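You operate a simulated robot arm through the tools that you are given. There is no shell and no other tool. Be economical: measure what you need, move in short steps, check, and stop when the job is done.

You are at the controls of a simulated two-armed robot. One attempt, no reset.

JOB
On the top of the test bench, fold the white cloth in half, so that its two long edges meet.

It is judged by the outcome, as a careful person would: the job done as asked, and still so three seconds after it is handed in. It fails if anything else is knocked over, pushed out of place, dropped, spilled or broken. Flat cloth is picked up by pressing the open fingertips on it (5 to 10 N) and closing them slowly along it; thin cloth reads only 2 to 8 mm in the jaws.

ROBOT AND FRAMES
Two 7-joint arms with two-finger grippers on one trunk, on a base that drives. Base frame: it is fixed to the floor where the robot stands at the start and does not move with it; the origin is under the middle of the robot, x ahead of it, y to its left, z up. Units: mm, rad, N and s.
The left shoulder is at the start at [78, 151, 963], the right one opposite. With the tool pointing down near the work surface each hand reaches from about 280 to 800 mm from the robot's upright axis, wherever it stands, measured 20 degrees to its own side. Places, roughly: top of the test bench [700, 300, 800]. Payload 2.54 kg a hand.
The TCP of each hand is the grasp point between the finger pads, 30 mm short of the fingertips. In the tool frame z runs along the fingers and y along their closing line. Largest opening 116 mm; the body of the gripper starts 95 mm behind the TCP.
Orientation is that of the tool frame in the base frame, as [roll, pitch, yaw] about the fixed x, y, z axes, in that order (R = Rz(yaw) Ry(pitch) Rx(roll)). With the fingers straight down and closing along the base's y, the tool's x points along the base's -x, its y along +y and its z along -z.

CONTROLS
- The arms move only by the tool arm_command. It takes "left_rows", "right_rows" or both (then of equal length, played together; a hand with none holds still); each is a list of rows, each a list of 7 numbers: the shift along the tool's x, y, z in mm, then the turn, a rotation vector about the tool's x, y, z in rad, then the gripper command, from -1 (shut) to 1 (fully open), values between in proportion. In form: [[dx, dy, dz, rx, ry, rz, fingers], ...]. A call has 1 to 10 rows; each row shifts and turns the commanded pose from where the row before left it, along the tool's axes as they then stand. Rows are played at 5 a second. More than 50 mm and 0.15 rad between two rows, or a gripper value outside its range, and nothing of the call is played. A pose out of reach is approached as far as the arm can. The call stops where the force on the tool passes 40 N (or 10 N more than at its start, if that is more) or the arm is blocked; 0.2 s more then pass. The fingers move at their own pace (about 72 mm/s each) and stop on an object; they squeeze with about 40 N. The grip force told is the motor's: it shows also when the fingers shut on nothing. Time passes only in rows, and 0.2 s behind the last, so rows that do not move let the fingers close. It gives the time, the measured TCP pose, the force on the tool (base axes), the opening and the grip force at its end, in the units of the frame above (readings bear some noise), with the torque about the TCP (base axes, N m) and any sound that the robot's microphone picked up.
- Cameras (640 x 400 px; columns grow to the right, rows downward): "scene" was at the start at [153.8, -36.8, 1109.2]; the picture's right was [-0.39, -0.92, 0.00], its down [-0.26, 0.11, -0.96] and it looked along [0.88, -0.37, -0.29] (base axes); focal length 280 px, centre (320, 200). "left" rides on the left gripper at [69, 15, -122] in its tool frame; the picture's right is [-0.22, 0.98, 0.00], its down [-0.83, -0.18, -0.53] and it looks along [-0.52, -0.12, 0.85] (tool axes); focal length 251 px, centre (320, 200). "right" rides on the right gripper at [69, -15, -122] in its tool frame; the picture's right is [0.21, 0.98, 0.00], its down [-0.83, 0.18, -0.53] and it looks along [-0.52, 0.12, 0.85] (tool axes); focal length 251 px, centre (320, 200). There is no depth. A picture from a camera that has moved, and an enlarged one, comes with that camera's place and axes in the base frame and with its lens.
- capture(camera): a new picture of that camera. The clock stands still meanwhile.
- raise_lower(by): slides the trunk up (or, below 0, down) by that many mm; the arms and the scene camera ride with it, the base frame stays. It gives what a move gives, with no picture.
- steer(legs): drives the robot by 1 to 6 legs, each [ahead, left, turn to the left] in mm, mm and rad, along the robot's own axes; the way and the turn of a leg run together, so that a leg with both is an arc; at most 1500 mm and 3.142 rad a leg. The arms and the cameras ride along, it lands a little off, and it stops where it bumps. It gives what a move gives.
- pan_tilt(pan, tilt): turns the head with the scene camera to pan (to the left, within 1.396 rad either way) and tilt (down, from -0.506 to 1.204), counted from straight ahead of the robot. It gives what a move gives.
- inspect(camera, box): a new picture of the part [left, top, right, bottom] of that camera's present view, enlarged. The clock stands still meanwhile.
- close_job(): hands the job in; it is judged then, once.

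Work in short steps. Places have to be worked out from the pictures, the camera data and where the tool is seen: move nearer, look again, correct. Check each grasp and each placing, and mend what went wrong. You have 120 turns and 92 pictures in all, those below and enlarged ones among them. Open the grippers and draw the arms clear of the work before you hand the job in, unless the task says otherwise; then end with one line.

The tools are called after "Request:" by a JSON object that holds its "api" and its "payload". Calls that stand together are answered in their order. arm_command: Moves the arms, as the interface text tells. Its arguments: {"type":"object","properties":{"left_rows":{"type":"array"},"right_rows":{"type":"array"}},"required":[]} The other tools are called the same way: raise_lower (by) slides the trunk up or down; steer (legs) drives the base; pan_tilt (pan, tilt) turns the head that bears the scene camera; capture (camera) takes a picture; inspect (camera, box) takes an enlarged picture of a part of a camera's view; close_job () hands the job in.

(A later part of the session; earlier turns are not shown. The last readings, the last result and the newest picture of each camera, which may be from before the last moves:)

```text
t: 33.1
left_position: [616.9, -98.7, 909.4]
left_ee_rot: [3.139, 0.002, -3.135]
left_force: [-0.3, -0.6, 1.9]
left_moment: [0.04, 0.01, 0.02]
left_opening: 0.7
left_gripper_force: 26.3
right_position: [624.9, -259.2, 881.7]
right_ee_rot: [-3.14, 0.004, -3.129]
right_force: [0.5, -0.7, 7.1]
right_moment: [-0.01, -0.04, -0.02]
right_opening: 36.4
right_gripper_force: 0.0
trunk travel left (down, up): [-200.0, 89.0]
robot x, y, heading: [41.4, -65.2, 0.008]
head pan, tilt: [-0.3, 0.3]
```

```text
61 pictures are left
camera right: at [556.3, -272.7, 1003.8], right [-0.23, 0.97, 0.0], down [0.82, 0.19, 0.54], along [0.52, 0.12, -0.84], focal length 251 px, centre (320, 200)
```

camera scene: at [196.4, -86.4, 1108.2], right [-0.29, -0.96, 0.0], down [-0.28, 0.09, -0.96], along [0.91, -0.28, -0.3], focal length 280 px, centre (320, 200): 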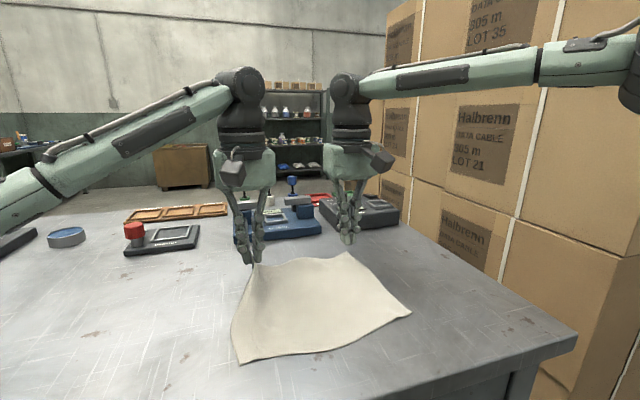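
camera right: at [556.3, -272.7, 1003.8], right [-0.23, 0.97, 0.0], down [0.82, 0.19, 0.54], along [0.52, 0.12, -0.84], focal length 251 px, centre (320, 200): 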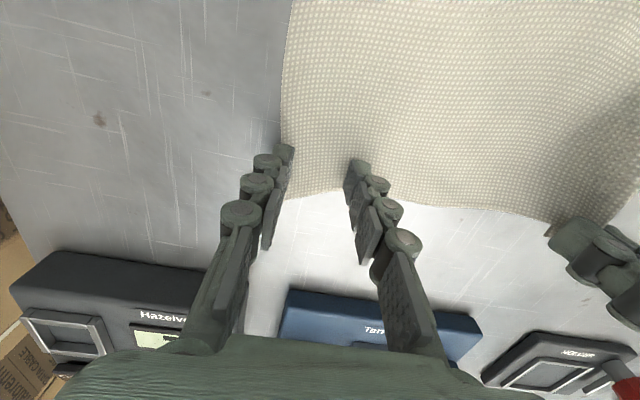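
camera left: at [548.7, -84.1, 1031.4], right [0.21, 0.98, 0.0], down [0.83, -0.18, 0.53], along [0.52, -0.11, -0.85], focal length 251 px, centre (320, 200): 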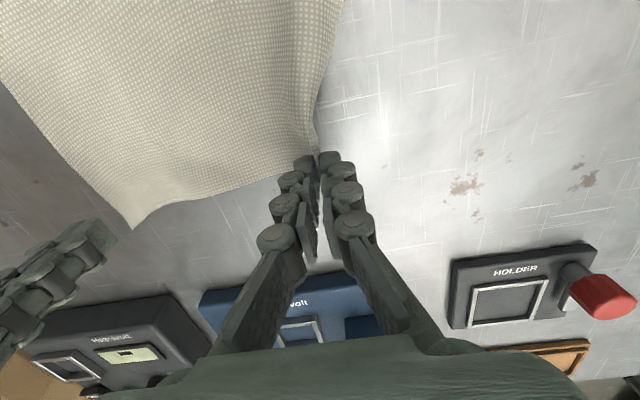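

The right fingers now sit well on the hem at 7 N. I'll press about 0.3 mm more and close slowly, keeping the descent while closing.

Request:
{"api": "arm_command", "payload": {"right_rows": [[0, 0, 0.3, 0, 0, 0, -0.44], [0, 0, 0, 0, 0, 0, -0.5], [0, 0, 0.1, 0, 0, 0, -0.56], [0, 0, 0, 0, 0, 0, -0.62], [0, 0, 0.1, 0, 0, 0, -0.68], [0, 0, 0, 0, 0, 0, -0.75], [0, 0, 0, 0, 0, 0, -0.82], [0, 0, 0, 0, 0, 0, -0.9], [0, 0, 0, 0, 0, 0, -1], [0, 0, 0, 0, 0, 0, -1]]}}

Request:
{"api": "arm_command", "payload": {"right_rows": [[0, 0, -10, 0, 0, 0, -1], [0, 0, -10, 0, 0, 0, -1], [0, 0, -10, 0, 0, 0, -1], [0, 0, 0, 0, 0, 0, -1]], "left_rows": [[0, 0, 0, 0, 0, 0, -1], [0, 0, 0, 0, 0, 0, -1], [0, 0, 0, 0, 0, 0, -1], [0, 0, 0, 0, 0, 0, -1]]}}

Request:
{"api": "capture", "payload": {"camera": "right"}}

Request:
{"api": "capture", "payload": {"camera": "left"}}

Request:
{"api": "inspect", "payload": {"camera": "scene", "box": [200, 190, 440, 370]}}

```text
t: 35.3
left_position: [618.1, -97.7, 909.5]
left_ee_rot: [3.141, 0.0, -3.134]
left_force: [-0.1, -2.5, -3.2]
left_moment: [-0.16, 0.01, 0.0]
left_opening: 3.2
left_gripper_force: 36.8
right_position: [624.0, -257.0, 880.2]
right_ee_rot: [-3.14, 0.001, -3.13]
right_force: [-1.1, 2.2, 2.8]
right_moment: [0.01, 0.0, 0.03]
right_opening: 4.5
right_gripper_force: 30.2
trunk travel left (down, up): [-200.0, 89.0]
robot x, y, heading: [41.1, -61.5, 0.01]
head pan, tilt: [-0.3, 0.3]
```

```text
t: 36.3
left_position: [617.9, -99.0, 909.0]
left_ee_rot: [-3.141, -0.001, -3.134]
left_force: [0.3, 0.1, 0.5]
left_moment: [0.13, 0.01, 0.03]
left_opening: 1.5
left_gripper_force: 27.4
right_position: [624.2, -256.8, 910.7]
right_ee_rot: [-3.139, 0.001, -3.13]
right_force: [-0.4, 1.3, -0.4]
right_moment: [-0.02, -0.02, 0.01]
right_opening: 5.7
right_gripper_force: 36.8
trunk travel left (down, up): [-200.0, 89.0]
robot x, y, heading: [38.3, -57.7, 0.0]
head pan, tilt: [-0.3, 0.3]
```

```text
60 pictures are left
camera right: at [557.2, -272.4, 1032.9], right [-0.23, 0.97, 0.0], down [0.82, 0.19, 0.53], along [0.52, 0.12, -0.85], focal length 251 px, centre (320, 200)
```

right: 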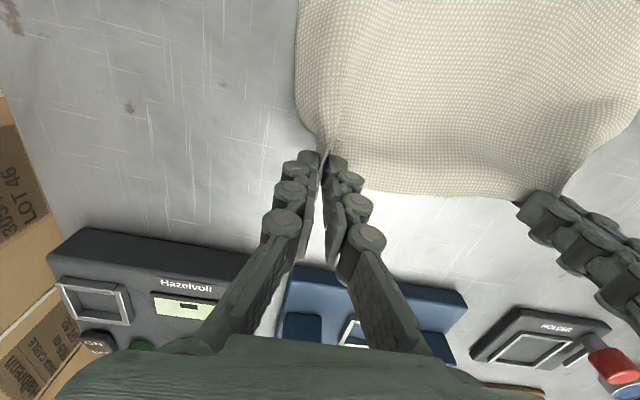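

```text
59 pictures are left
camera left: at [548.6, -83.9, 1031.5], right [0.21, 0.98, 0.0], down [0.83, -0.18, 0.53], along [0.52, -0.11, -0.85], focal length 251 px, centre (320, 200)
```

left: 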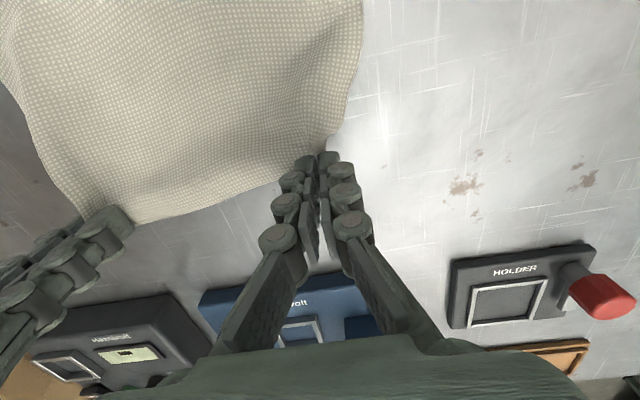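

```text
2.22 times, centred on (320, 280) of scene
camera zoom: at [196.3, -86.3, 1108.2], right [-0.29, -0.96, 0.0], down [-0.28, 0.09, -0.96], along [0.91, -0.28, -0.3], focal length 622 px, centre (320, 22)
```

zoom: 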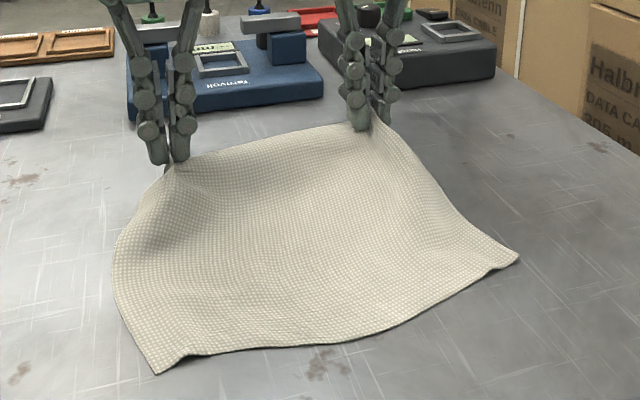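

Both hands now hold the far edge. I'll begin the arc toward the near side, tipping the fingers forward as I go, and check after the first part.

Request:
{"api": "arm_command", "payload": {"left_rows": [[8.5, 0, -12, 0, -0.05, 0, -1], [9.7, 0, -11.7, 0, -0.05, 0, -1], [10.7, 0, -10.5, 0, -0.05, 0, -1], [12.3, 0, -11.2, 0, -0.05, 0, -1]], "right_rows": [[8.5, 0, -12, 0, -0.05, 0, -1], [9.7, 0, -11.7, 0, -0.05, 0, -1], [10.7, 0, -10.5, 0, -0.05, 0, -1], [12.3, 0, -11.2, 0, -0.05, 0, -1]]}}

Request:
{"api": "capture", "payload": {"camera": "scene"}}

```text
t: 37.3
left_position: [571.5, -99.0, 953.2]
left_ee_rot: [3.14, 0.2, -3.136]
left_force: [0.5, -2.7, -2.0]
left_moment: [-0.35, -0.08, -0.04]
left_opening: 1.9
left_gripper_force: 28.9
right_position: [578.5, -258.3, 952.5]
right_ee_rot: [-3.139, 0.202, -3.13]
right_force: [0.0, 0.3, -1.3]
right_moment: [0.0, 0.01, -0.01]
right_opening: 5.4
right_gripper_force: 33.2
trunk travel left (down, up): [-200.0, 89.0]
robot x, y, heading: [40.5, -56.9, 0.003]
head pan, tilt: [-0.3, 0.3]
```

```text
57 pictures are left
camera scene: at [195.9, -86.2, 1108.3], right [-0.29, -0.96, 0.0], down [-0.28, 0.09, -0.96], along [0.91, -0.28, -0.29], focal length 280 px, centre (320, 200)
```

scene: 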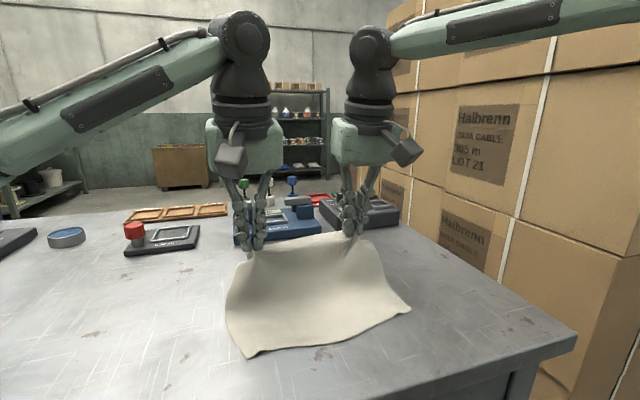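

Both grips hold and the near edge hasn't moved. I'll continue over the apex.

Request:
{"api": "arm_command", "payload": {"left_rows": [[12.8, 0, -8, 0, -0.05, 0, -1], [13.4, 0, -6.7, 0, -0.05, 0, -1], [15.1, 0, -6.7, 0, -0.05, 0, -1], [14.2, 0, -4.5, 0, -0.05, 0, -1]], "right_rows": [[12.8, 0, -8, 0, -0.05, 0, -1], [13.4, 0, -6.7, 0, -0.05, 0, -1], [15.1, 0, -6.7, 0, -0.05, 0, -1], [14.2, 0, -4.5, 0, -0.05, 0, -1]]}}

Request:
{"api": "capture", "payload": {"camera": "scene"}}

```text
t: 38.3
left_position: [510.3, -99.7, 963.1]
left_ee_rot: [-3.141, 0.402, -3.134]
left_force: [-0.2, -1.8, 0.7]
left_moment: [-0.05, -0.03, 0.02]
left_opening: 2.4
left_gripper_force: 29.9
right_position: [519.6, -259.9, 961.3]
right_ee_rot: [-3.141, 0.402, -3.13]
right_force: [-3.2, -2.0, 1.6]
right_moment: [0.24, -0.13, 0.13]
right_opening: 0.3
right_gripper_force: 26.4
trunk travel left (down, up): [-200.0, 89.0]
robot x, y, heading: [37.7, -59.4, 0.012]
head pan, tilt: [-0.3, 0.3]
```

```text
56 pictures are left
camera scene: at [195.9, -86.4, 1108.3], right [-0.29, -0.96, 0.0], down [-0.28, 0.09, -0.96], along [0.91, -0.28, -0.29], focal length 280 px, centre (320, 200)
```

scene: 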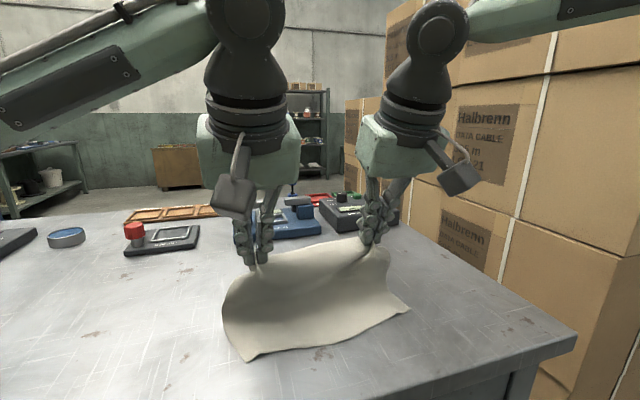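

Still moving well, but the right opening reads low again, so I'll zoom in to check that grip.

Request:
{"api": "inspect", "payload": {"camera": "scene", "box": [210, 190, 420, 370]}}

Request:
{"api": "capture", "payload": {"camera": "right"}}

```text
2.22 times, centred on (315, 280) of scene
camera zoom: at [195.9, -86.4, 1108.3], right [-0.29, -0.96, 0.0], down [-0.28, 0.09, -0.96], along [0.91, -0.28, -0.29], focal length 622 px, centre (331, 22)
```

zoom: 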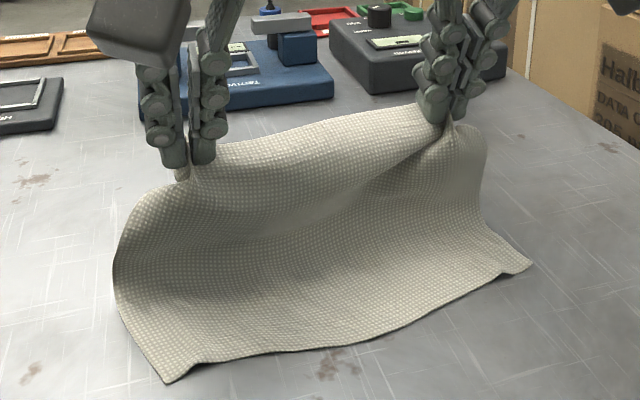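

```text
54 pictures are left
camera right: at [409.1, -275.9, 1048.0], right [-0.21, 0.97, -0.09], down [0.55, 0.19, 0.81], along [0.81, 0.12, -0.57], focal length 251 px, centre (320, 200)
```

right: 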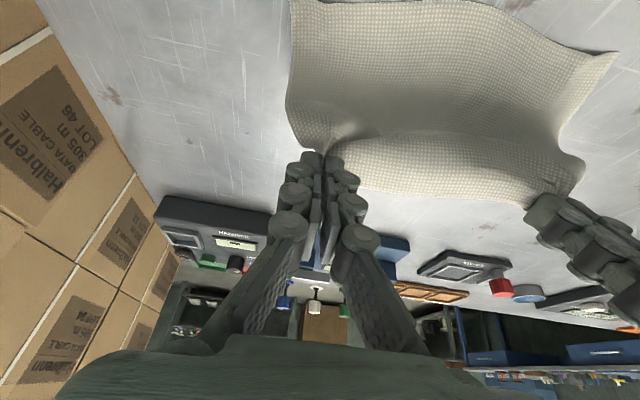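

Both are still held. I'll bring the edge down over the near side, drifting each hand in −y to its matching corner, and stop about 40 mm above the table.

Request:
{"api": "arm_command", "payload": {"left_rows": [[11.2, -1, -2.8, 0, -0.05, 0, -1], [11.2, -1, -2.7, 0, -0.05, 0, -1], [13.2, -1, -0.2, 0, -0.05, 0, -1], [13.2, -1, -0.1, 0, -0.05, 0, -1], [13.1, -1, 1.8, 0, -0.05, 0, -1], [13.1, -1, 1.8, 0, -0.05, 0, -1], [10.5, -1, 2.7, 0, -0.05, 0, -1], [10.5, -1, 2.7, 0, -0.05, 0, -1]], "right_rows": [[11.2, -2.5, -2.8, 0, -0.05, 0, -1], [11.2, -2.5, -2.7, 0, -0.05, 0, -1], [13.2, -2.5, -0.2, 0, -0.05, 0, -1], [13.2, -2.5, -0.1, 0, -0.05, 0, -1], [13.1, -2.5, 1.8, 0, -0.05, 0, -1], [13.1, -2.5, 1.8, 0, -0.05, 0, -1], [10.5, -2.5, 2.7, 0, -0.05, 0, -1], [10.5, -2.5, 2.7, 0, -0.05, 0, -1]]}}

Request:
{"api": "capture", "payload": {"camera": "scene"}}

Request:
{"api": "capture", "payload": {"camera": "left"}}

Request:
{"api": "capture", "payload": {"camera": "right"}}

```text
t: 40.1
left_position: [434.5, -108.9, 908.5]
left_ee_rot: [-3.136, 0.8, -3.134]
left_force: [9.1, -22.6, 4.2]
left_moment: [-0.41, -0.25, -0.54]
left_opening: 2.2
left_gripper_force: 31.5
right_position: [493.2, -282.5, 944.1]
right_ee_rot: [3.14, 0.796, -3.13]
right_force: [-8.4, 23.6, -4.8]
right_moment: [0.29, 0.24, 0.62]
right_opening: 2.2
right_gripper_force: 30.7
right hand out of reach, approached as far as the arm can: row 6, 7, 8
trunk travel left (down, up): [-200.0, 89.0]
robot x, y, heading: [40.5, -59.1, 0.005]
head pan, tilt: [-0.3, 0.3]
```

```text
53 pictures are left
camera scene: at [196.4, -86.3, 1108.2], right [-0.29, -0.96, 0.0], down [-0.28, 0.09, -0.96], along [0.91, -0.28, -0.3], focal length 280 px, centre (320, 200)
```

scene: 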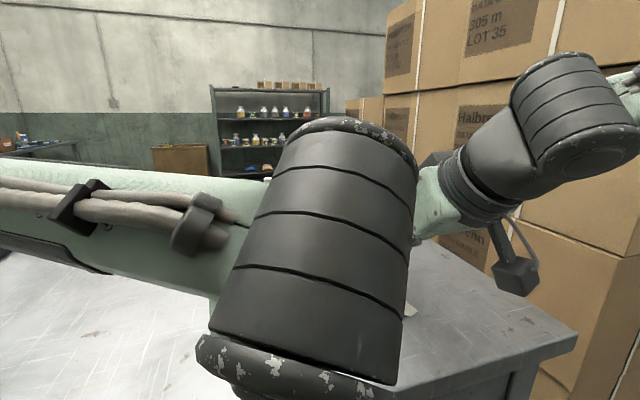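

```text
52 pictures are left
camera left: at [298.4, -93.5, 944.1], right [0.14, 0.98, 0.15], down [0.19, -0.18, 0.97], along [0.97, -0.11, -0.21], focal length 251 px, centre (320, 200)
```

left: 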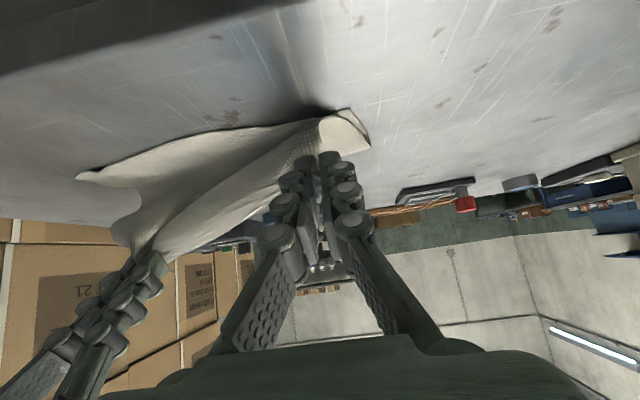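

```text
51 pictures are left
camera right: at [358.2, -297.6, 980.7], right [-0.17, 0.97, -0.15], down [0.19, 0.18, 0.96], along [0.97, 0.13, -0.22], focal length 251 px, centre (320, 200)
```

right: 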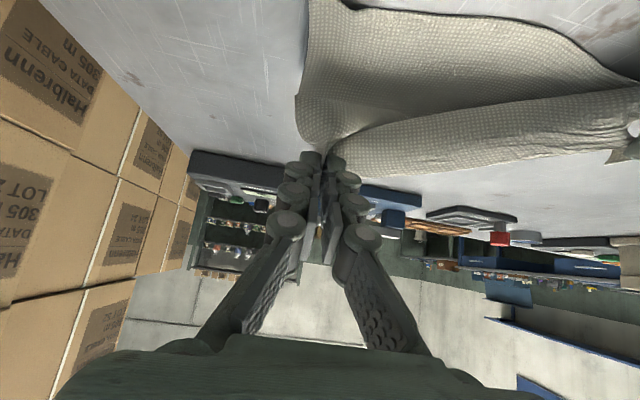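

The right arm could not follow: the base is too close for the tipped pose, and the cloth is under about 23 N of pull. I'll bring the left hand back level with the right to relieve that.

Request:
{"api": "arm_command", "payload": {"left_rows": [[-21.8, 0, 5.7, 0, 0, 0, -1], [-21.8, 0, 5.7, 0, 0, 0, -1], [-21.8, 0, 5.7, 0, 0, 0, -1]], "right_rows": [[0, 0, 0, 0, 0, 0, -1], [0, 0, 0, 0, 0, 0, -1], [0, 0, 0, 0, 0, 0, -1]]}}

Request:
{"api": "capture", "payload": {"camera": "right"}}

Request:
{"api": "capture", "payload": {"camera": "left"}}

```text
t: 40.9
left_position: [491.0, -106.6, 941.8]
left_ee_rot: [3.141, 0.798, -3.137]
left_force: [0.6, -8.0, -1.2]
left_moment: [-0.15, 0.0, -0.19]
left_opening: 2.5
left_gripper_force: 32.8
right_position: [494.0, -281.3, 945.4]
right_ee_rot: [-3.139, 0.8, -3.128]
right_force: [-0.1, 9.2, -0.1]
right_moment: [0.27, -0.02, 0.37]
right_opening: 1.9
right_gripper_force: 28.7
trunk travel left (down, up): [-200.0, 89.0]
robot x, y, heading: [41.1, -60.2, 0.007]
head pan, tilt: [-0.3, 0.3]
```

```text
50 pictures are left
camera right: at [358.9, -298.3, 981.7], right [-0.16, 0.97, -0.16], down [0.19, 0.19, 0.96], along [0.97, 0.12, -0.22], focal length 251 px, centre (320, 200)
```

right: 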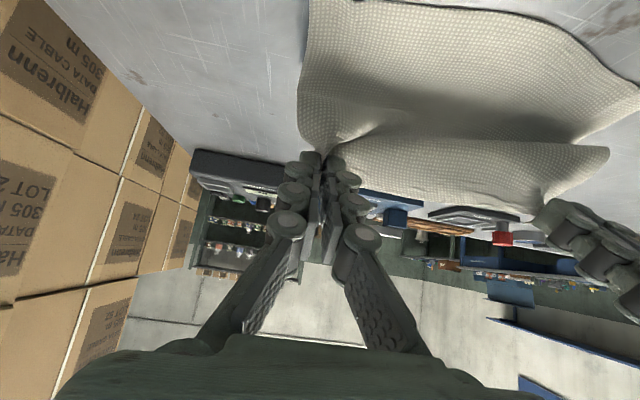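

```text
49 pictures are left
camera left: at [356.1, -92.2, 978.0], right [0.14, 0.98, 0.15], down [0.2, -0.18, 0.96], along [0.97, -0.11, -0.22], focal length 251 px, centre (320, 200)
```

left: 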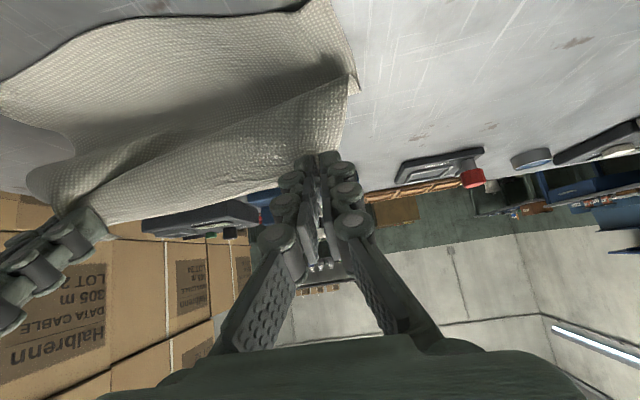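

Tension is down to 9 N. I'll move both hands forward and down (slackening the cloth, left 4 mm in), then drive the base back 100 mm so the fold is carried over with the arms in a comfortable range.

Request:
{"api": "arm_command", "payload": {"left_rows": [[-1.6, -1, 12.4, 0, 0, 0, -1], [-1.6, -1, 12.4, 0, 0, 0, -1], [-1.6, -1, 12.4, 0, 0, 0, -1], [-1.6, -1, 12.4, 0, 0, 0, -1]], "right_rows": [[-1.6, 1, 12.4, 0, 0, 0, -1], [-1.6, 0, 12.4, 0, 0, 0, -1], [-1.6, 0, 12.4, 0, 0, 0, -1], [-1.6, 0, 12.4, 0, 0, 0, -1]]}}

Request:
{"api": "steer", "payload": {"legs": [[-100, 0, 0]]}}

Request:
{"api": "capture", "payload": {"camera": "right"}}

Request:
{"api": "capture", "payload": {"camera": "left"}}

```text
t: 41.9
left_position: [533.1, -109.2, 912.9]
left_ee_rot: [3.142, 0.798, -3.133]
left_force: [1.3, -2.5, 0.2]
left_moment: [-0.03, -0.03, -0.08]
left_opening: 3.0
left_gripper_force: 34.1
right_position: [532.8, -281.4, 915.9]
right_ee_rot: [-3.138, 0.8, -3.126]
right_force: [-0.5, 3.7, 0.7]
right_moment: [0.56, -0.08, 0.59]
right_opening: 1.6
right_gripper_force: 27.1
trunk travel left (down, up): [-200.0, 89.0]
robot x, y, heading: [37.7, -61.2, 0.002]
head pan, tilt: [-0.3, 0.3]
```

```text
t: 43.1
left_position: [434.2, -110.9, 913.1]
left_ee_rot: [-3.141, 0.798, -3.136]
left_force: [-1.5, -2.0, 0.7]
left_moment: [-0.03, -0.03, -0.05]
left_opening: 0.5
left_gripper_force: 31.1
right_position: [435.6, -281.3, 917.2]
right_ee_rot: [-3.137, 0.8, -3.13]
right_force: [-2.8, 3.9, 2.4]
right_moment: [-0.07, -0.02, -0.04]
right_opening: 1.7
right_gripper_force: 32.9
trunk travel left (down, up): [-200.0, 89.0]
robot x, y, heading: [-58.5, -58.9, 0.003]
head pan, tilt: [-0.3, 0.3]
```

```text
48 pictures are left
camera right: at [300.2, -297.5, 952.5], right [-0.16, 0.97, -0.16], down [0.19, 0.19, 0.96], along [0.97, 0.13, -0.21], focal length 251 px, centre (320, 200)
```

right: 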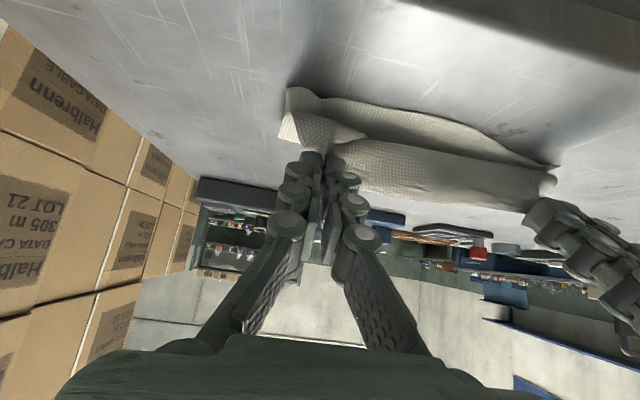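

```text
47 pictures are left
camera left: at [300.2, -97.5, 948.3], right [0.14, 0.98, 0.15], down [0.19, -0.18, 0.96], along [0.97, -0.11, -0.22], focal length 251 px, centre (320, 200)
```

left: 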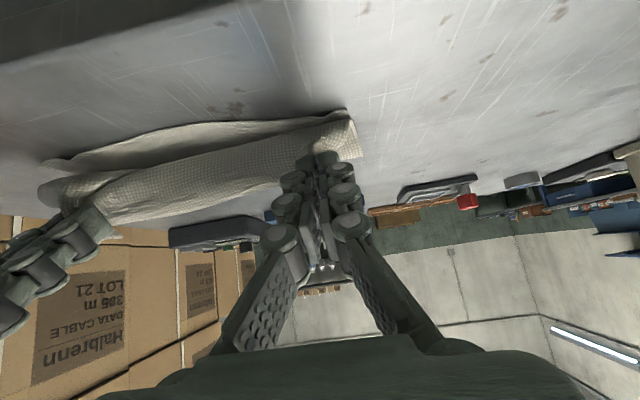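

The edge is now above the near side with low forces. I'll look from the head, which sits further back now, to see where the near edge lies.

Request:
{"api": "pan_tilt", "payload": {"pan": -0.3, "tilt": 0.55}}

Request:
{"api": "capture", "payload": {"camera": "scene"}}

```text
t: 43.9
left_position: [435.8, -111.1, 911.4]
left_ee_rot: [-3.14, 0.799, -3.136]
left_force: [1.0, -2.0, -1.7]
left_moment: [-0.01, 0.02, -0.06]
left_opening: 3.1
left_gripper_force: 34.6
right_position: [436.2, -280.9, 916.8]
right_ee_rot: [-3.138, 0.801, -3.127]
right_force: [-3.4, 3.3, 2.9]
right_moment: [-0.01, 0.0, 0.02]
right_opening: 1.5
right_gripper_force: 34.0
trunk travel left (down, up): [-200.0, 89.0]
robot x, y, heading: [-58.7, -62.9, 0.004]
head pan, tilt: [-0.3, 0.55]
```

```text
46 pictures are left
camera scene: at [95.1, -85.9, 1085.3], right [-0.29, -0.96, 0.0], down [-0.5, 0.15, -0.85], along [0.82, -0.25, -0.52], focal length 280 px, centre (320, 200)
```

scene: 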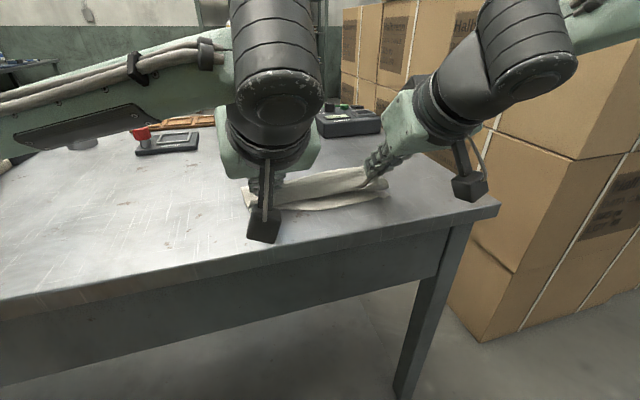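

Request:
{"api": "inspect", "payload": {"camera": "scene", "box": [220, 140, 420, 265]}}

```text
3.20 times, centred on (320, 202) of scene
camera zoom: at [95.1, -85.9, 1085.3], right [-0.29, -0.96, 0.0], down [-0.5, 0.15, -0.85], along [0.82, -0.25, -0.52], focal length 896 px, centre (320, 192)
```

zoom: 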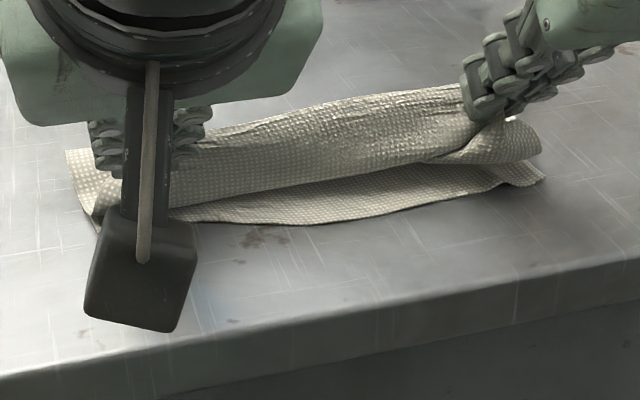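

The near edge now runs (465,−86) – (438,−181) – (445,−315): the left near corner was dragged about 25 mm inward, so I'll match that. Lowering both hands onto the near edge.

Request:
{"api": "arm_command", "payload": {"left_rows": [[2.2, 0, 7.75, 0, 0, 0, -1], [2.2, 0, 7.75, 0, 0, 0, -1], [2.2, 0, 7.75, 0, 0, 0, -1], [2.2, 0, 6, 0, 0, 0, -1], [0, 0, 0, 0, 0, 0, -1]], "right_rows": [[5.4, 0, 5.9, 0, 0, 0, -1], [5.4, 0, 5.9, 0, 0, 0, -1], [5.4, 0, 5.9, 0, 0, 0, -1], [5.4, 0, 4, 0, 0, 0, -1], [0, 0, 0, 0, 0, 0, -1]]}}

Request:
{"api": "inspect", "payload": {"camera": "scene", "box": [220, 140, 420, 265]}}

Request:
{"api": "capture", "payload": {"camera": "left"}}

Request:
{"api": "capture", "payload": {"camera": "right"}}

```text
t: 45.0
left_position: [450.1, -112.5, 886.3]
left_ee_rot: [3.141, 0.8, -3.137]
left_force: [0.4, -0.9, -0.5]
left_moment: [-0.02, 0.0, -0.07]
left_opening: 2.3
left_gripper_force: 30.3
right_position: [436.9, -281.3, 884.7]
right_ee_rot: [-3.139, 0.799, -3.127]
right_force: [2.2, 3.7, -1.9]
right_moment: [0.31, 0.0, 0.29]
right_opening: 2.2
right_gripper_force: 30.0
trunk travel left (down, up): [-200.0, 89.0]
robot x, y, heading: [-57.4, -58.4, 0.002]
head pan, tilt: [-0.3, 0.55]
```

```text
3.20 times, centred on (320, 202) of scene
camera zoom: at [95.2, -85.9, 1085.2], right [-0.29, -0.96, 0.0], down [-0.5, 0.15, -0.85], along [0.82, -0.25, -0.52], focal length 896 px, centre (320, 192)
```

zoom: 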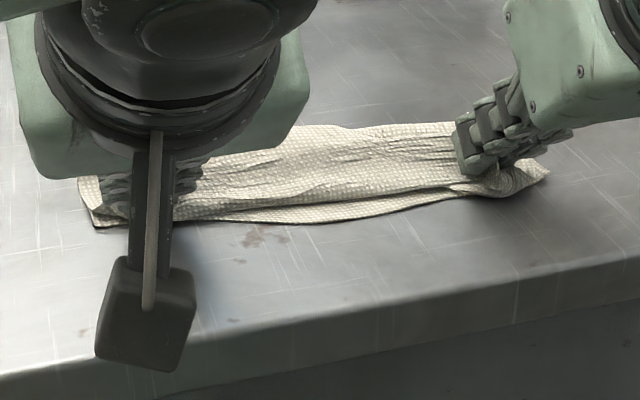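

```text
43 pictures are left
camera left: at [314.8, -97.9, 921.5], right [0.14, 0.98, 0.15], down [0.19, -0.18, 0.96], along [0.97, -0.11, -0.22], focal length 251 px, centre (320, 200)
```

left: 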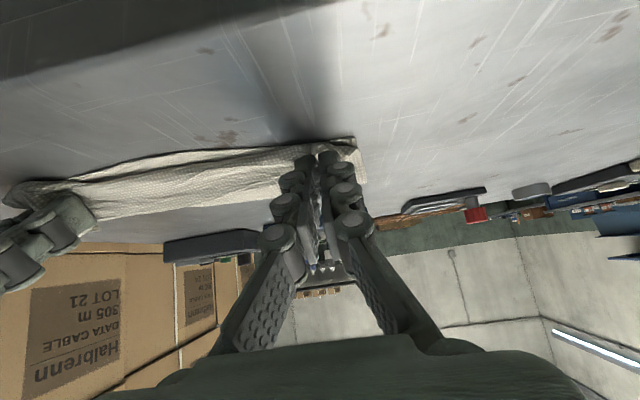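

```text
42 pictures are left
camera right: at [301.5, -297.0, 921.3], right [-0.16, 0.97, -0.16], down [0.19, 0.19, 0.96], along [0.97, 0.13, -0.21], focal length 251 px, centre (320, 200)
```

right: 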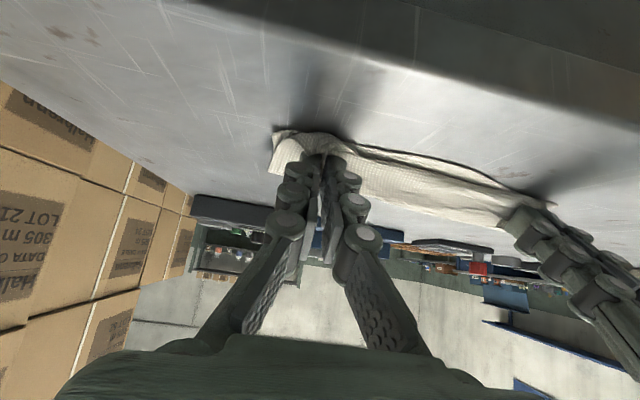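

The edges look well matched. I'll press down 2 mm and open gradually so the pinched hem spreads out.

Request:
{"api": "arm_command", "payload": {"left_rows": [[1.5, 0, 1.5, 0, 0, 0, -1], [0, 0, 0, 0, 0, 0, -0.9], [0, 0, 0, 0, 0, 0, -0.8], [0, 0, 0, 0, 0, 0, -0.7], [0, 0, 0, 0, 0, 0, -0.6], [0, 0, 0, 0, 0, 0, -0.5], [0, 0, 0, 0, 0, 0, -0.4], [0, 0, 0, 0, 0, 0, -0.35]], "right_rows": [[1.5, 0, 1.5, 0, 0, 0, -1], [0, 0, 0, 0, 0, 0, -0.9], [0, 0, 0, 0, 0, 0, -0.8], [0, 0, 0, 0, 0, 0, -0.7], [0, 0, 0, 0, 0, 0, -0.6], [0, 0, 0, 0, 0, 0, -0.5], [0, 0, 0, 0, 0, 0, -0.4], [0, 0, 0, 0, 0, 0, -0.35]]}}

Request:
{"api": "arm_command", "payload": {"left_rows": [[-7, 0, -7, 0, 0, 0, -0.35], [-14, 0, -14, 0, 0, 0, -0.35], [-20, 0, -20, 0, 0, 0, -0.35], [-20, 0, -20, 0, 0, 0, -0.35]], "right_rows": [[-7, 0, -7, 0, 0, 0, -0.35], [-14, 0, -14, 0, 0, 0, -0.35], [-20, 0, -20, 0, 0, 0, -0.35], [-20, 0, -20, 0, 0, 0, -0.35]]}}

Request:
{"api": "capture", "payload": {"camera": "left"}}

Request:
{"api": "capture", "payload": {"camera": "right"}}

Request:
{"api": "inspect", "payload": {"camera": "scene", "box": [220, 140, 420, 265]}}

```text
t: 46.9
left_position: [448.9, -111.0, 883.3]
left_ee_rot: [3.141, 0.799, -3.136]
left_force: [0.1, 0.5, 0.7]
left_moment: [0.0, 0.0, -0.03]
left_opening: 37.7
left_gripper_force: 0.1
right_position: [434.7, -281.8, 882.2]
right_ee_rot: [-3.137, 0.798, -3.13]
right_force: [0.1, -0.6, 0.0]
right_moment: [-0.03, 0.0, -0.01]
right_opening: 37.7
right_gripper_force: 0.2
trunk travel left (down, up): [-200.0, 89.0]
robot x, y, heading: [-59.4, -59.0, -0.0]
head pan, tilt: [-0.3, 0.55]
```

```text
t: 47.9
left_position: [449.3, -110.1, 971.6]
left_ee_rot: [3.141, 0.798, -3.137]
left_force: [-0.1, -1.0, 0.5]
left_moment: [-0.01, 0.01, 0.01]
left_opening: 37.9
left_gripper_force: 0.1
right_position: [434.6, -280.9, 970.4]
right_ee_rot: [-3.138, 0.8, -3.128]
right_force: [0.8, -0.4, 0.3]
right_moment: [-0.04, 0.0, 0.0]
right_opening: 37.7
right_gripper_force: 0.1
trunk travel left (down, up): [-200.0, 89.0]
robot x, y, heading: [-59.1, -60.0, 0.003]
head pan, tilt: [-0.3, 0.55]
```

```text
41 pictures are left
camera left: at [314.2, -96.5, 1007.0], right [0.14, 0.98, 0.15], down [0.19, -0.18, 0.96], along [0.97, -0.11, -0.22], focal length 251 px, centre (320, 200)
```

left: 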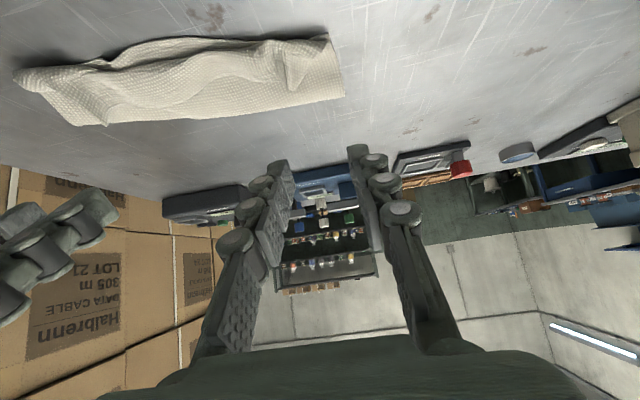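

```text
40 pictures are left
camera right: at [300.8, -297.0, 1006.5], right [-0.16, 0.97, -0.16], down [0.19, 0.19, 0.96], along [0.97, 0.12, -0.22], focal length 251 px, centre (320, 200)
```

right: 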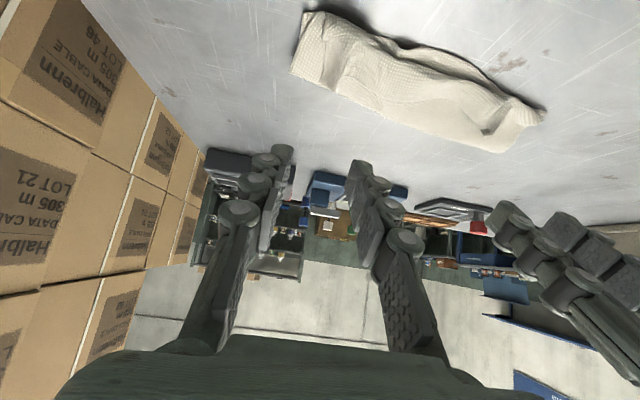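

```text
3.20 times, centred on (320, 202) of scene
camera zoom: at [95.0, -85.9, 1085.2], right [-0.29, -0.96, 0.0], down [-0.5, 0.15, -0.85], along [0.82, -0.25, -0.52], focal length 896 px, centre (320, 192)
```

zoom: 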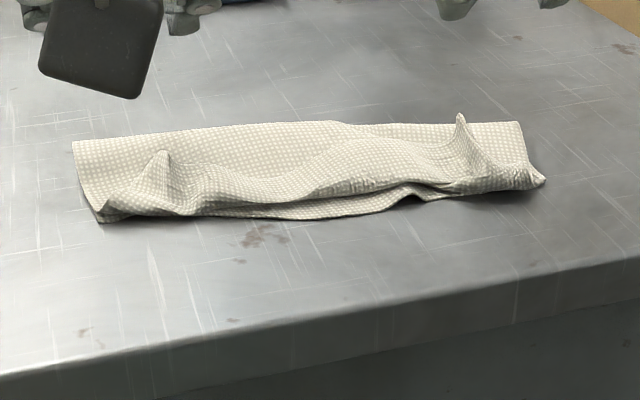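

The fold is in place, with ridges left at the two pinch points and a wavy upper hem. I'll bring the hands upright and higher to look straight down.

Request:
{"api": "arm_command", "payload": {"left_rows": [[0, 0, -20, 0, 0.13, 0, -0.35], [0, 0, -20, 0, 0.13, 0, -0.35], [0, 0, -20, 0, 0.13, 0, -0.35], [0, 0, -10, 0, 0.13, 0, -0.35], [0, 0, 0, 0, 0.14, 0, -0.35], [0, 0, 0, 0, 0.14, 0, -0.35]], "right_rows": [[0, 0, -20, 0, 0.13, 0, -0.35], [0, 0, -20, 0, 0.13, 0, -0.35], [0, 0, -20, 0, 0.13, 0, -0.35], [0, 0, -10, 0, 0.13, 0, -0.35], [0, 0, 0, 0, 0.14, 0, -0.35], [0, 0, 0, 0, 0.14, 0, -0.35]]}}

Request:
{"api": "capture", "payload": {"camera": "left"}}

Request:
{"api": "capture", "payload": {"camera": "right"}}

```text
t: 49.2
left_position: [409.1, -112.7, 1024.9]
left_ee_rot: [-3.14, -0.002, -3.136]
left_force: [0.1, -0.3, 1.5]
left_moment: [-0.03, 0.03, -0.03]
left_opening: 37.5
left_gripper_force: 0.1
right_position: [394.5, -281.8, 1024.6]
right_ee_rot: [-3.14, -0.002, -3.13]
right_force: [0.2, -0.3, -0.1]
right_moment: [0.0, 0.03, 0.02]
right_opening: 37.7
right_gripper_force: 0.1
trunk travel left (down, up): [-200.0, 89.0]
robot x, y, heading: [-59.1, -60.5, -0.001]
head pan, tilt: [-0.3, 0.55]
```

```text
38 pictures are left
camera left: at [340.8, -97.5, 1147.6], right [0.21, 0.98, 0.0], down [0.83, -0.18, 0.53], along [0.52, -0.11, -0.85], focal length 251 px, centre (320, 200)
```

left: 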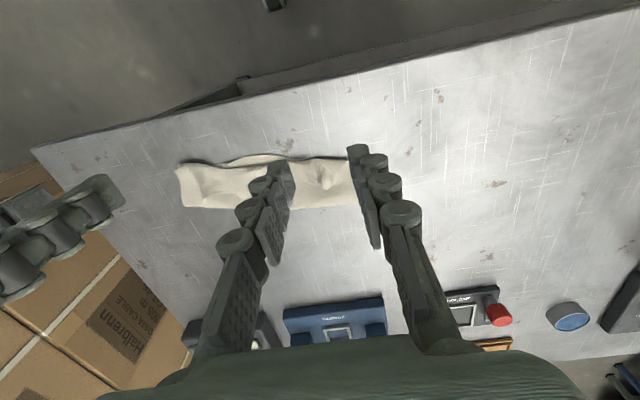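

```text
37 pictures are left
camera right: at [326.3, -296.7, 1148.4], right [-0.23, 0.97, 0.0], down [0.82, 0.19, 0.53], along [0.52, 0.12, -0.85], focal length 251 px, centre (320, 200)
```

right: 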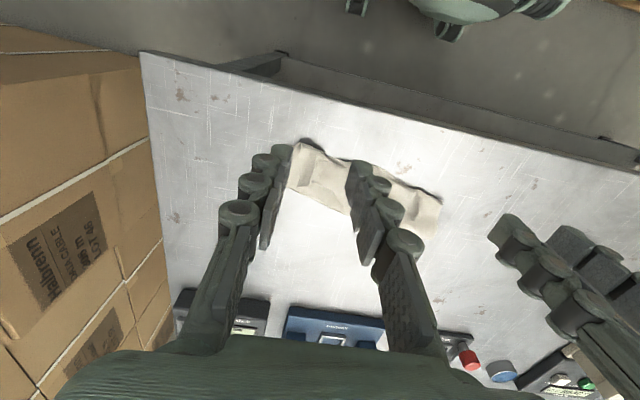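

I'll enlarge the cloth in the left view.

Request:
{"api": "inspect", "payload": {"camera": "left", "box": [165, 125, 385, 235]}}

Request:
{"api": "inspect", "payload": {"camera": "right", "box": [270, 120, 470, 260]}}

```text
2.91 times, centred on (275, 180) of left
camera zoom: at [340.8, -97.5, 1147.6], right [0.21, 0.98, 0.0], down [0.83, -0.18, 0.53], along [0.52, -0.11, -0.85], focal length 731 px, centre (451, 258)
```

zoom: 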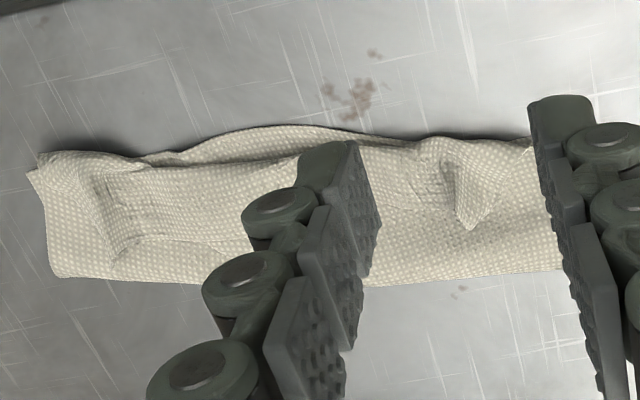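

```text
2.86 times, centred on (370, 190) of right
camera zoom: at [326.3, -296.7, 1148.4], right [-0.23, 0.97, 0.0], down [0.82, 0.19, 0.53], along [0.52, 0.12, -0.85], focal length 718 px, centre (177, 229)
```

zoom: 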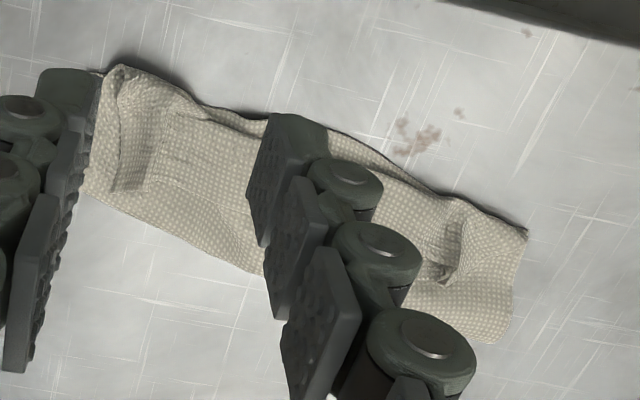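

The hands block the details. I'll move the right hand aside and the left forward over the middle, so the cloth shows unobstructed in the upper part of its picture.

Request:
{"api": "arm_command", "payload": {"left_rows": [[-40, 0, 0, 0, 0, 0, -0.35], [-40, -20, 0, 0, 0, 0, -0.35], [-30, -30, 0, 0, 0, 0, -0.35], [0, -25, 0, 0, 0, 0, -0.35]], "right_rows": [[0, -45, 0, 0, 0, 0, -0.35], [0, -45, 0, 0, 0, 0, -0.35], [0, -45, 0, 0, 0, 0, -0.35], [0, -20, 0, 0, 0, 0, -0.35]]}}

Request:
{"api": "capture", "payload": {"camera": "left"}}

```text
t: 50.2
left_position: [516.9, -186.6, 1023.8]
left_ee_rot: [-3.141, 0.0, -3.138]
left_force: [0.6, 0.1, -0.1]
left_moment: [0.01, 0.03, 0.01]
left_opening: 37.6
left_gripper_force: 0.1
right_position: [394.4, -437.5, 1025.7]
right_ee_rot: [-3.141, -0.001, -3.13]
right_force: [0.0, -0.3, 0.1]
right_moment: [0.05, -0.02, 0.01]
right_opening: 37.5
right_gripper_force: 0.0
trunk travel left (down, up): [-200.0, 89.0]
robot x, y, heading: [-59.8, -61.4, 0.001]
head pan, tilt: [-0.3, 0.55]
```

```text
34 pictures are left
camera left: at [447.6, -173.3, 1146.3], right [0.21, 0.98, 0.0], down [0.83, -0.18, 0.53], along [0.52, -0.11, -0.85], focal length 251 px, centre (320, 200)
```

left: 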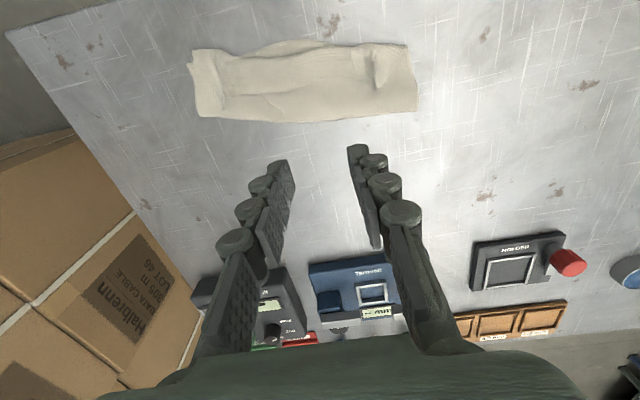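

Request:
{"api": "inspect", "payload": {"camera": "left", "box": [175, 25, 435, 135]}}

Request:
{"api": "inspect", "payload": {"camera": "scene", "box": [230, 160, 410, 230]}}

```text
2.46 times, centred on (305, 80) of left
camera zoom: at [447.6, -173.3, 1146.3], right [0.21, 0.98, 0.0], down [0.83, -0.18, 0.53], along [0.52, -0.11, -0.85], focal length 619 px, centre (357, 495)
```

zoom: 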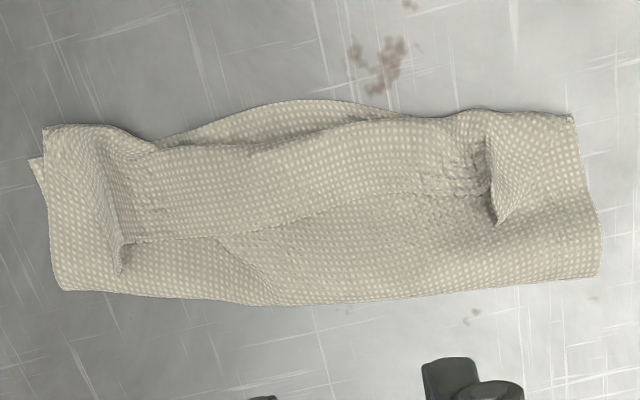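

```text
3.56 times, centred on (320, 195) of scene
camera zoom: at [95.2, -86.4, 1085.2], right [-0.29, -0.96, 0.0], down [-0.5, 0.15, -0.85], along [0.82, -0.25, -0.52], focal length 996 px, centre (320, 218)
```

zoom: 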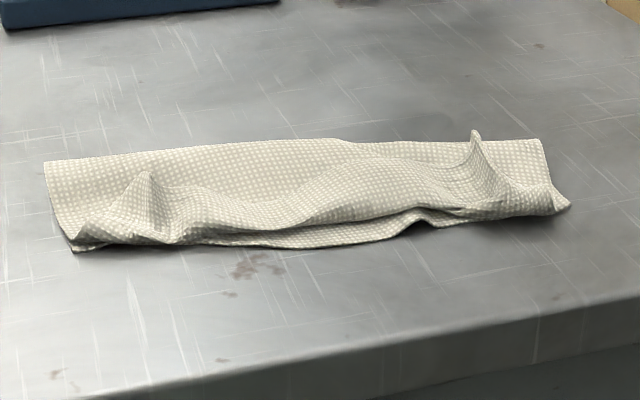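

The top layer's hem has flipped back on itself by about 30 mm, with peaks left standing at roughly [498,−123] (left) and [476,−281] (right). I'll pinch those two peaks right at the edge, so the hem can be pulled toward the near side properly.

Request:
{"api": "arm_command", "payload": {"left_rows": [[3.4, 12.8, 0, 0, 0, 0, -0.35], [3.4, 12.8, 0, 0, 0, 0, -0.35], [3.4, 12.8, 0, 0, 0, 0, -0.35], [3.4, 12.8, 0, 0, 0, 0, -0.35], [3.4, 12.8, 0, 0, 0, 0, -0.35], [0, 0, 30, 0, 0, 0, -0.35], [0, 0, 30, 0, 0, 0, -0.35], [0, 0, 29, 0, 0, 0, -0.35], [0, 0, 20, 0, 0, 0, -0.35]], "right_rows": [[-17, 31.2, 0, 0, 0, 0, -0.35], [-17, 31.2, 0, 0, 0, 0, -0.35], [-17, 31.2, 0, 0, 0, 0, -0.35], [-17, 31.2, 0, 0, 0, 0, -0.35], [-16, 31.2, 0, 0, 0, 0, -0.35], [0, 0, 30, 0, 0, 0, -0.35], [0, 0, 30, 0, 0, 0, -0.35], [0, 0, 30, 0, 0, 0, -0.35], [0, 0, 20, 0, 0, 0, -0.35]]}}

Request:
{"api": "capture", "payload": {"camera": "left"}}

Request:
{"api": "capture", "payload": {"camera": "right"}}

```text
t: 52.2
left_position: [504.4, -121.3, 913.7]
left_ee_rot: [-3.141, 0.001, -3.137]
left_force: [0.0, -0.1, -1.1]
left_moment: [0.0, 0.0, 0.01]
left_opening: 37.5
left_gripper_force: 0.0
right_position: [477.4, -282.6, 914.5]
right_ee_rot: [-3.14, -0.001, -3.132]
right_force: [0.1, -0.3, 1.0]
right_moment: [-0.01, -0.04, 0.02]
right_opening: 37.5
right_gripper_force: 0.0
trunk travel left (down, up): [-200.0, 89.0]
robot x, y, heading: [-56.5, -61.4, 0.002]
head pan, tilt: [-0.3, 0.55]
```

```text
31 pictures are left
camera left: at [436.7, -106.7, 1035.4], right [0.21, 0.98, 0.0], down [0.83, -0.18, 0.53], along [0.52, -0.11, -0.85], focal length 251 px, centre (320, 200)
```

left: 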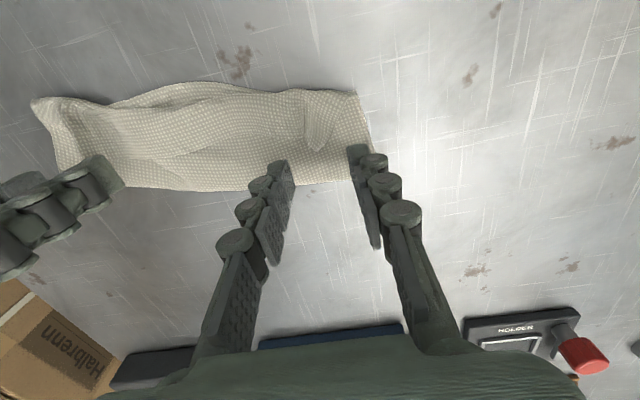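

```text
30 pictures are left
camera right: at [410.3, -297.4, 1037.4], right [-0.22, 0.97, 0.0], down [0.82, 0.19, 0.53], along [0.52, 0.12, -0.85], focal length 251 px, centre (320, 200)
```

right: 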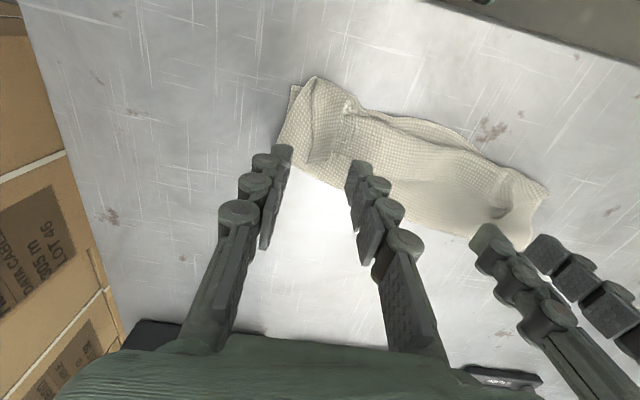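

I'll enlarge the right view to pin down the peak.

Request:
{"api": "inspect", "payload": {"camera": "right", "box": [260, 70, 420, 200]}}

Request:
{"api": "inspect", "payload": {"camera": "left", "box": [230, 70, 390, 200]}}

```text
3.08 times, centred on (340, 135) of right
camera zoom: at [410.3, -297.4, 1037.4], right [-0.22, 0.97, 0.0], down [0.82, 0.19, 0.53], along [0.52, 0.12, -0.85], focal length 774 px, centre (258, 400)
```

zoom: 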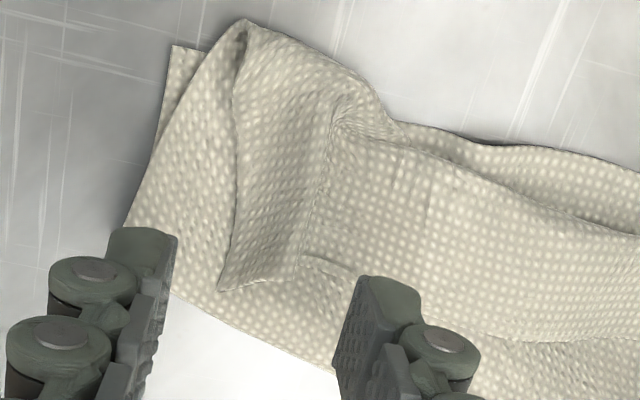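

```text
3.08 times, centred on (310, 135) of left
camera zoom: at [436.7, -106.7, 1035.4], right [0.21, 0.98, 0.0], down [0.83, -0.18, 0.53], along [0.52, -0.11, -0.85], focal length 774 px, centre (351, 400)
```

zoom: 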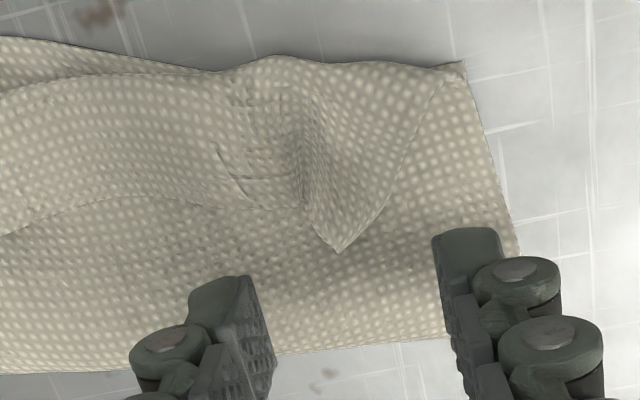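

The two flipped-back corners are clear now: left at about [504,−124], right at about [491,−288]. I'll go down over the ridges beside them, without pressing so only the flap is taken, and close.

Request:
{"api": "arm_command", "payload": {"left_rows": [[7, -4, 8, 0, 0, 0, -0.35], [0, 0, 8, 0, 0, 0, -0.35], [0, 0, 6, 0, 0, 0, -0.35], [0, 0, 4, 0, 0, 0, -0.35], [0, 0, 0, 0, 0, 0, -0.55], [0, 0, 0, 0, 0, 0, -0.7], [0, 0, 0, 0, 0, 0, -0.85], [0, 0, 0, 0, 0, 0, -1], [0, 0, 0, 0, 0, 0, -1]], "right_rows": [[-9, -1, 8, 0, 0, 0, -0.35], [0, 0, 8, 0, 0, 0, -0.35], [0, 0, 6, 0, 0, 0, -0.35], [0, 0, 4, 0, 0, 0, -0.35], [0, 0, 0, 0, 0, 0, -0.55], [0, 0, 0, 0, 0, 0, -0.7], [0, 0, 0, 0, 0, 0, -0.85], [0, 0, 0, 0, 0, 0, -1], [0, 0, 0, 0, 0, 0, -1]]}}

Request:
{"api": "arm_command", "payload": {"left_rows": [[0, 0, -10, 0, 0, 0, -1], [0, 0, -15, 0, 0, 0, -1], [0, 0, 0, 0, 0, 0, -1]], "right_rows": [[0, 0, -10, 0, 0, 0, -1], [0, 0, -15, 0, 0, 0, -1], [0, 0, 0, 0, 0, 0, -1]]}}

Request:
{"api": "capture", "payload": {"camera": "left"}}

Request:
{"api": "capture", "payload": {"camera": "right"}}

```text
t: 54.2
left_position: [494.7, -126.5, 889.9]
left_ee_rot: [-3.141, 0.001, -3.136]
left_force: [-0.6, 0.5, -0.7]
left_moment: [0.02, 0.0, 0.0]
left_opening: 2.8
left_gripper_force: 30.1
right_position: [487.1, -283.1, 889.8]
right_ee_rot: [-3.139, 0.001, -3.132]
right_force: [0.7, 0.6, -1.0]
right_moment: [0.01, 0.01, 0.01]
right_opening: 3.3
right_gripper_force: 35.0
trunk travel left (down, up): [-200.0, 89.0]
robot x, y, heading: [-55.3, -58.5, 0.003]
head pan, tilt: [-0.3, 0.55]
```

```text
t: 55.0
left_position: [496.3, -125.5, 915.2]
left_ee_rot: [-3.141, -0.002, -3.136]
left_force: [-0.1, 0.3, -1.4]
left_moment: [0.02, -0.02, 0.0]
left_opening: 3.8
left_gripper_force: 31.3
right_position: [484.6, -280.8, 915.7]
right_ee_rot: [-3.141, 0.001, -3.128]
right_force: [0.4, 0.8, -2.0]
right_moment: [-0.01, 0.05, -0.04]
right_opening: 3.6
right_gripper_force: 32.9
trunk travel left (down, up): [-200.0, 89.0]
robot x, y, heading: [-58.0, -61.9, -0.002]
head pan, tilt: [-0.3, 0.55]
```

```text
27 pictures are left
camera left: at [427.9, -109.8, 1037.6], right [0.21, 0.98, 0.0], down [0.83, -0.18, 0.53], along [0.52, -0.11, -0.85], focal length 251 px, centre (320, 200)
```

left: 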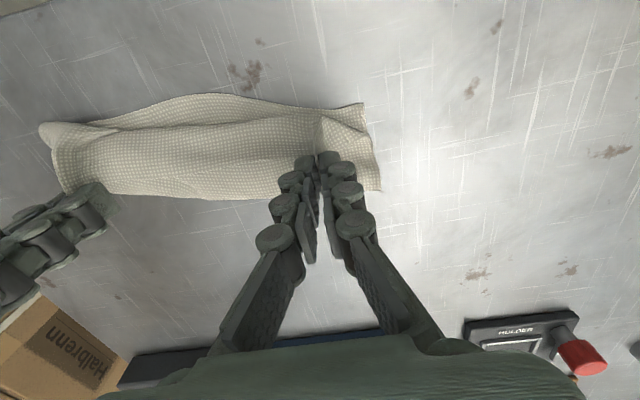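

```text
26 pictures are left
camera right: at [417.4, -296.6, 1038.6], right [-0.23, 0.97, 0.0], down [0.82, 0.19, 0.53], along [0.52, 0.12, -0.85], focal length 251 px, centre (320, 200)
```

right: 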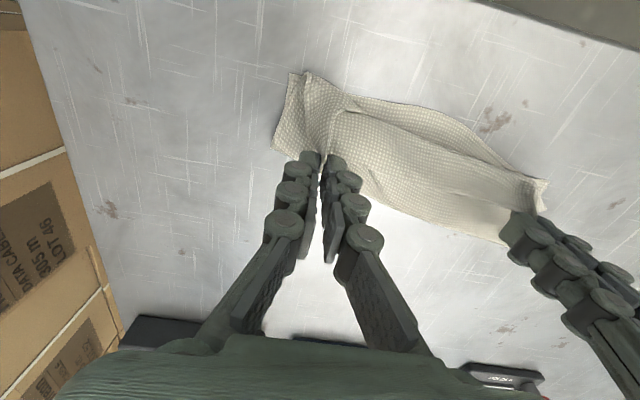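

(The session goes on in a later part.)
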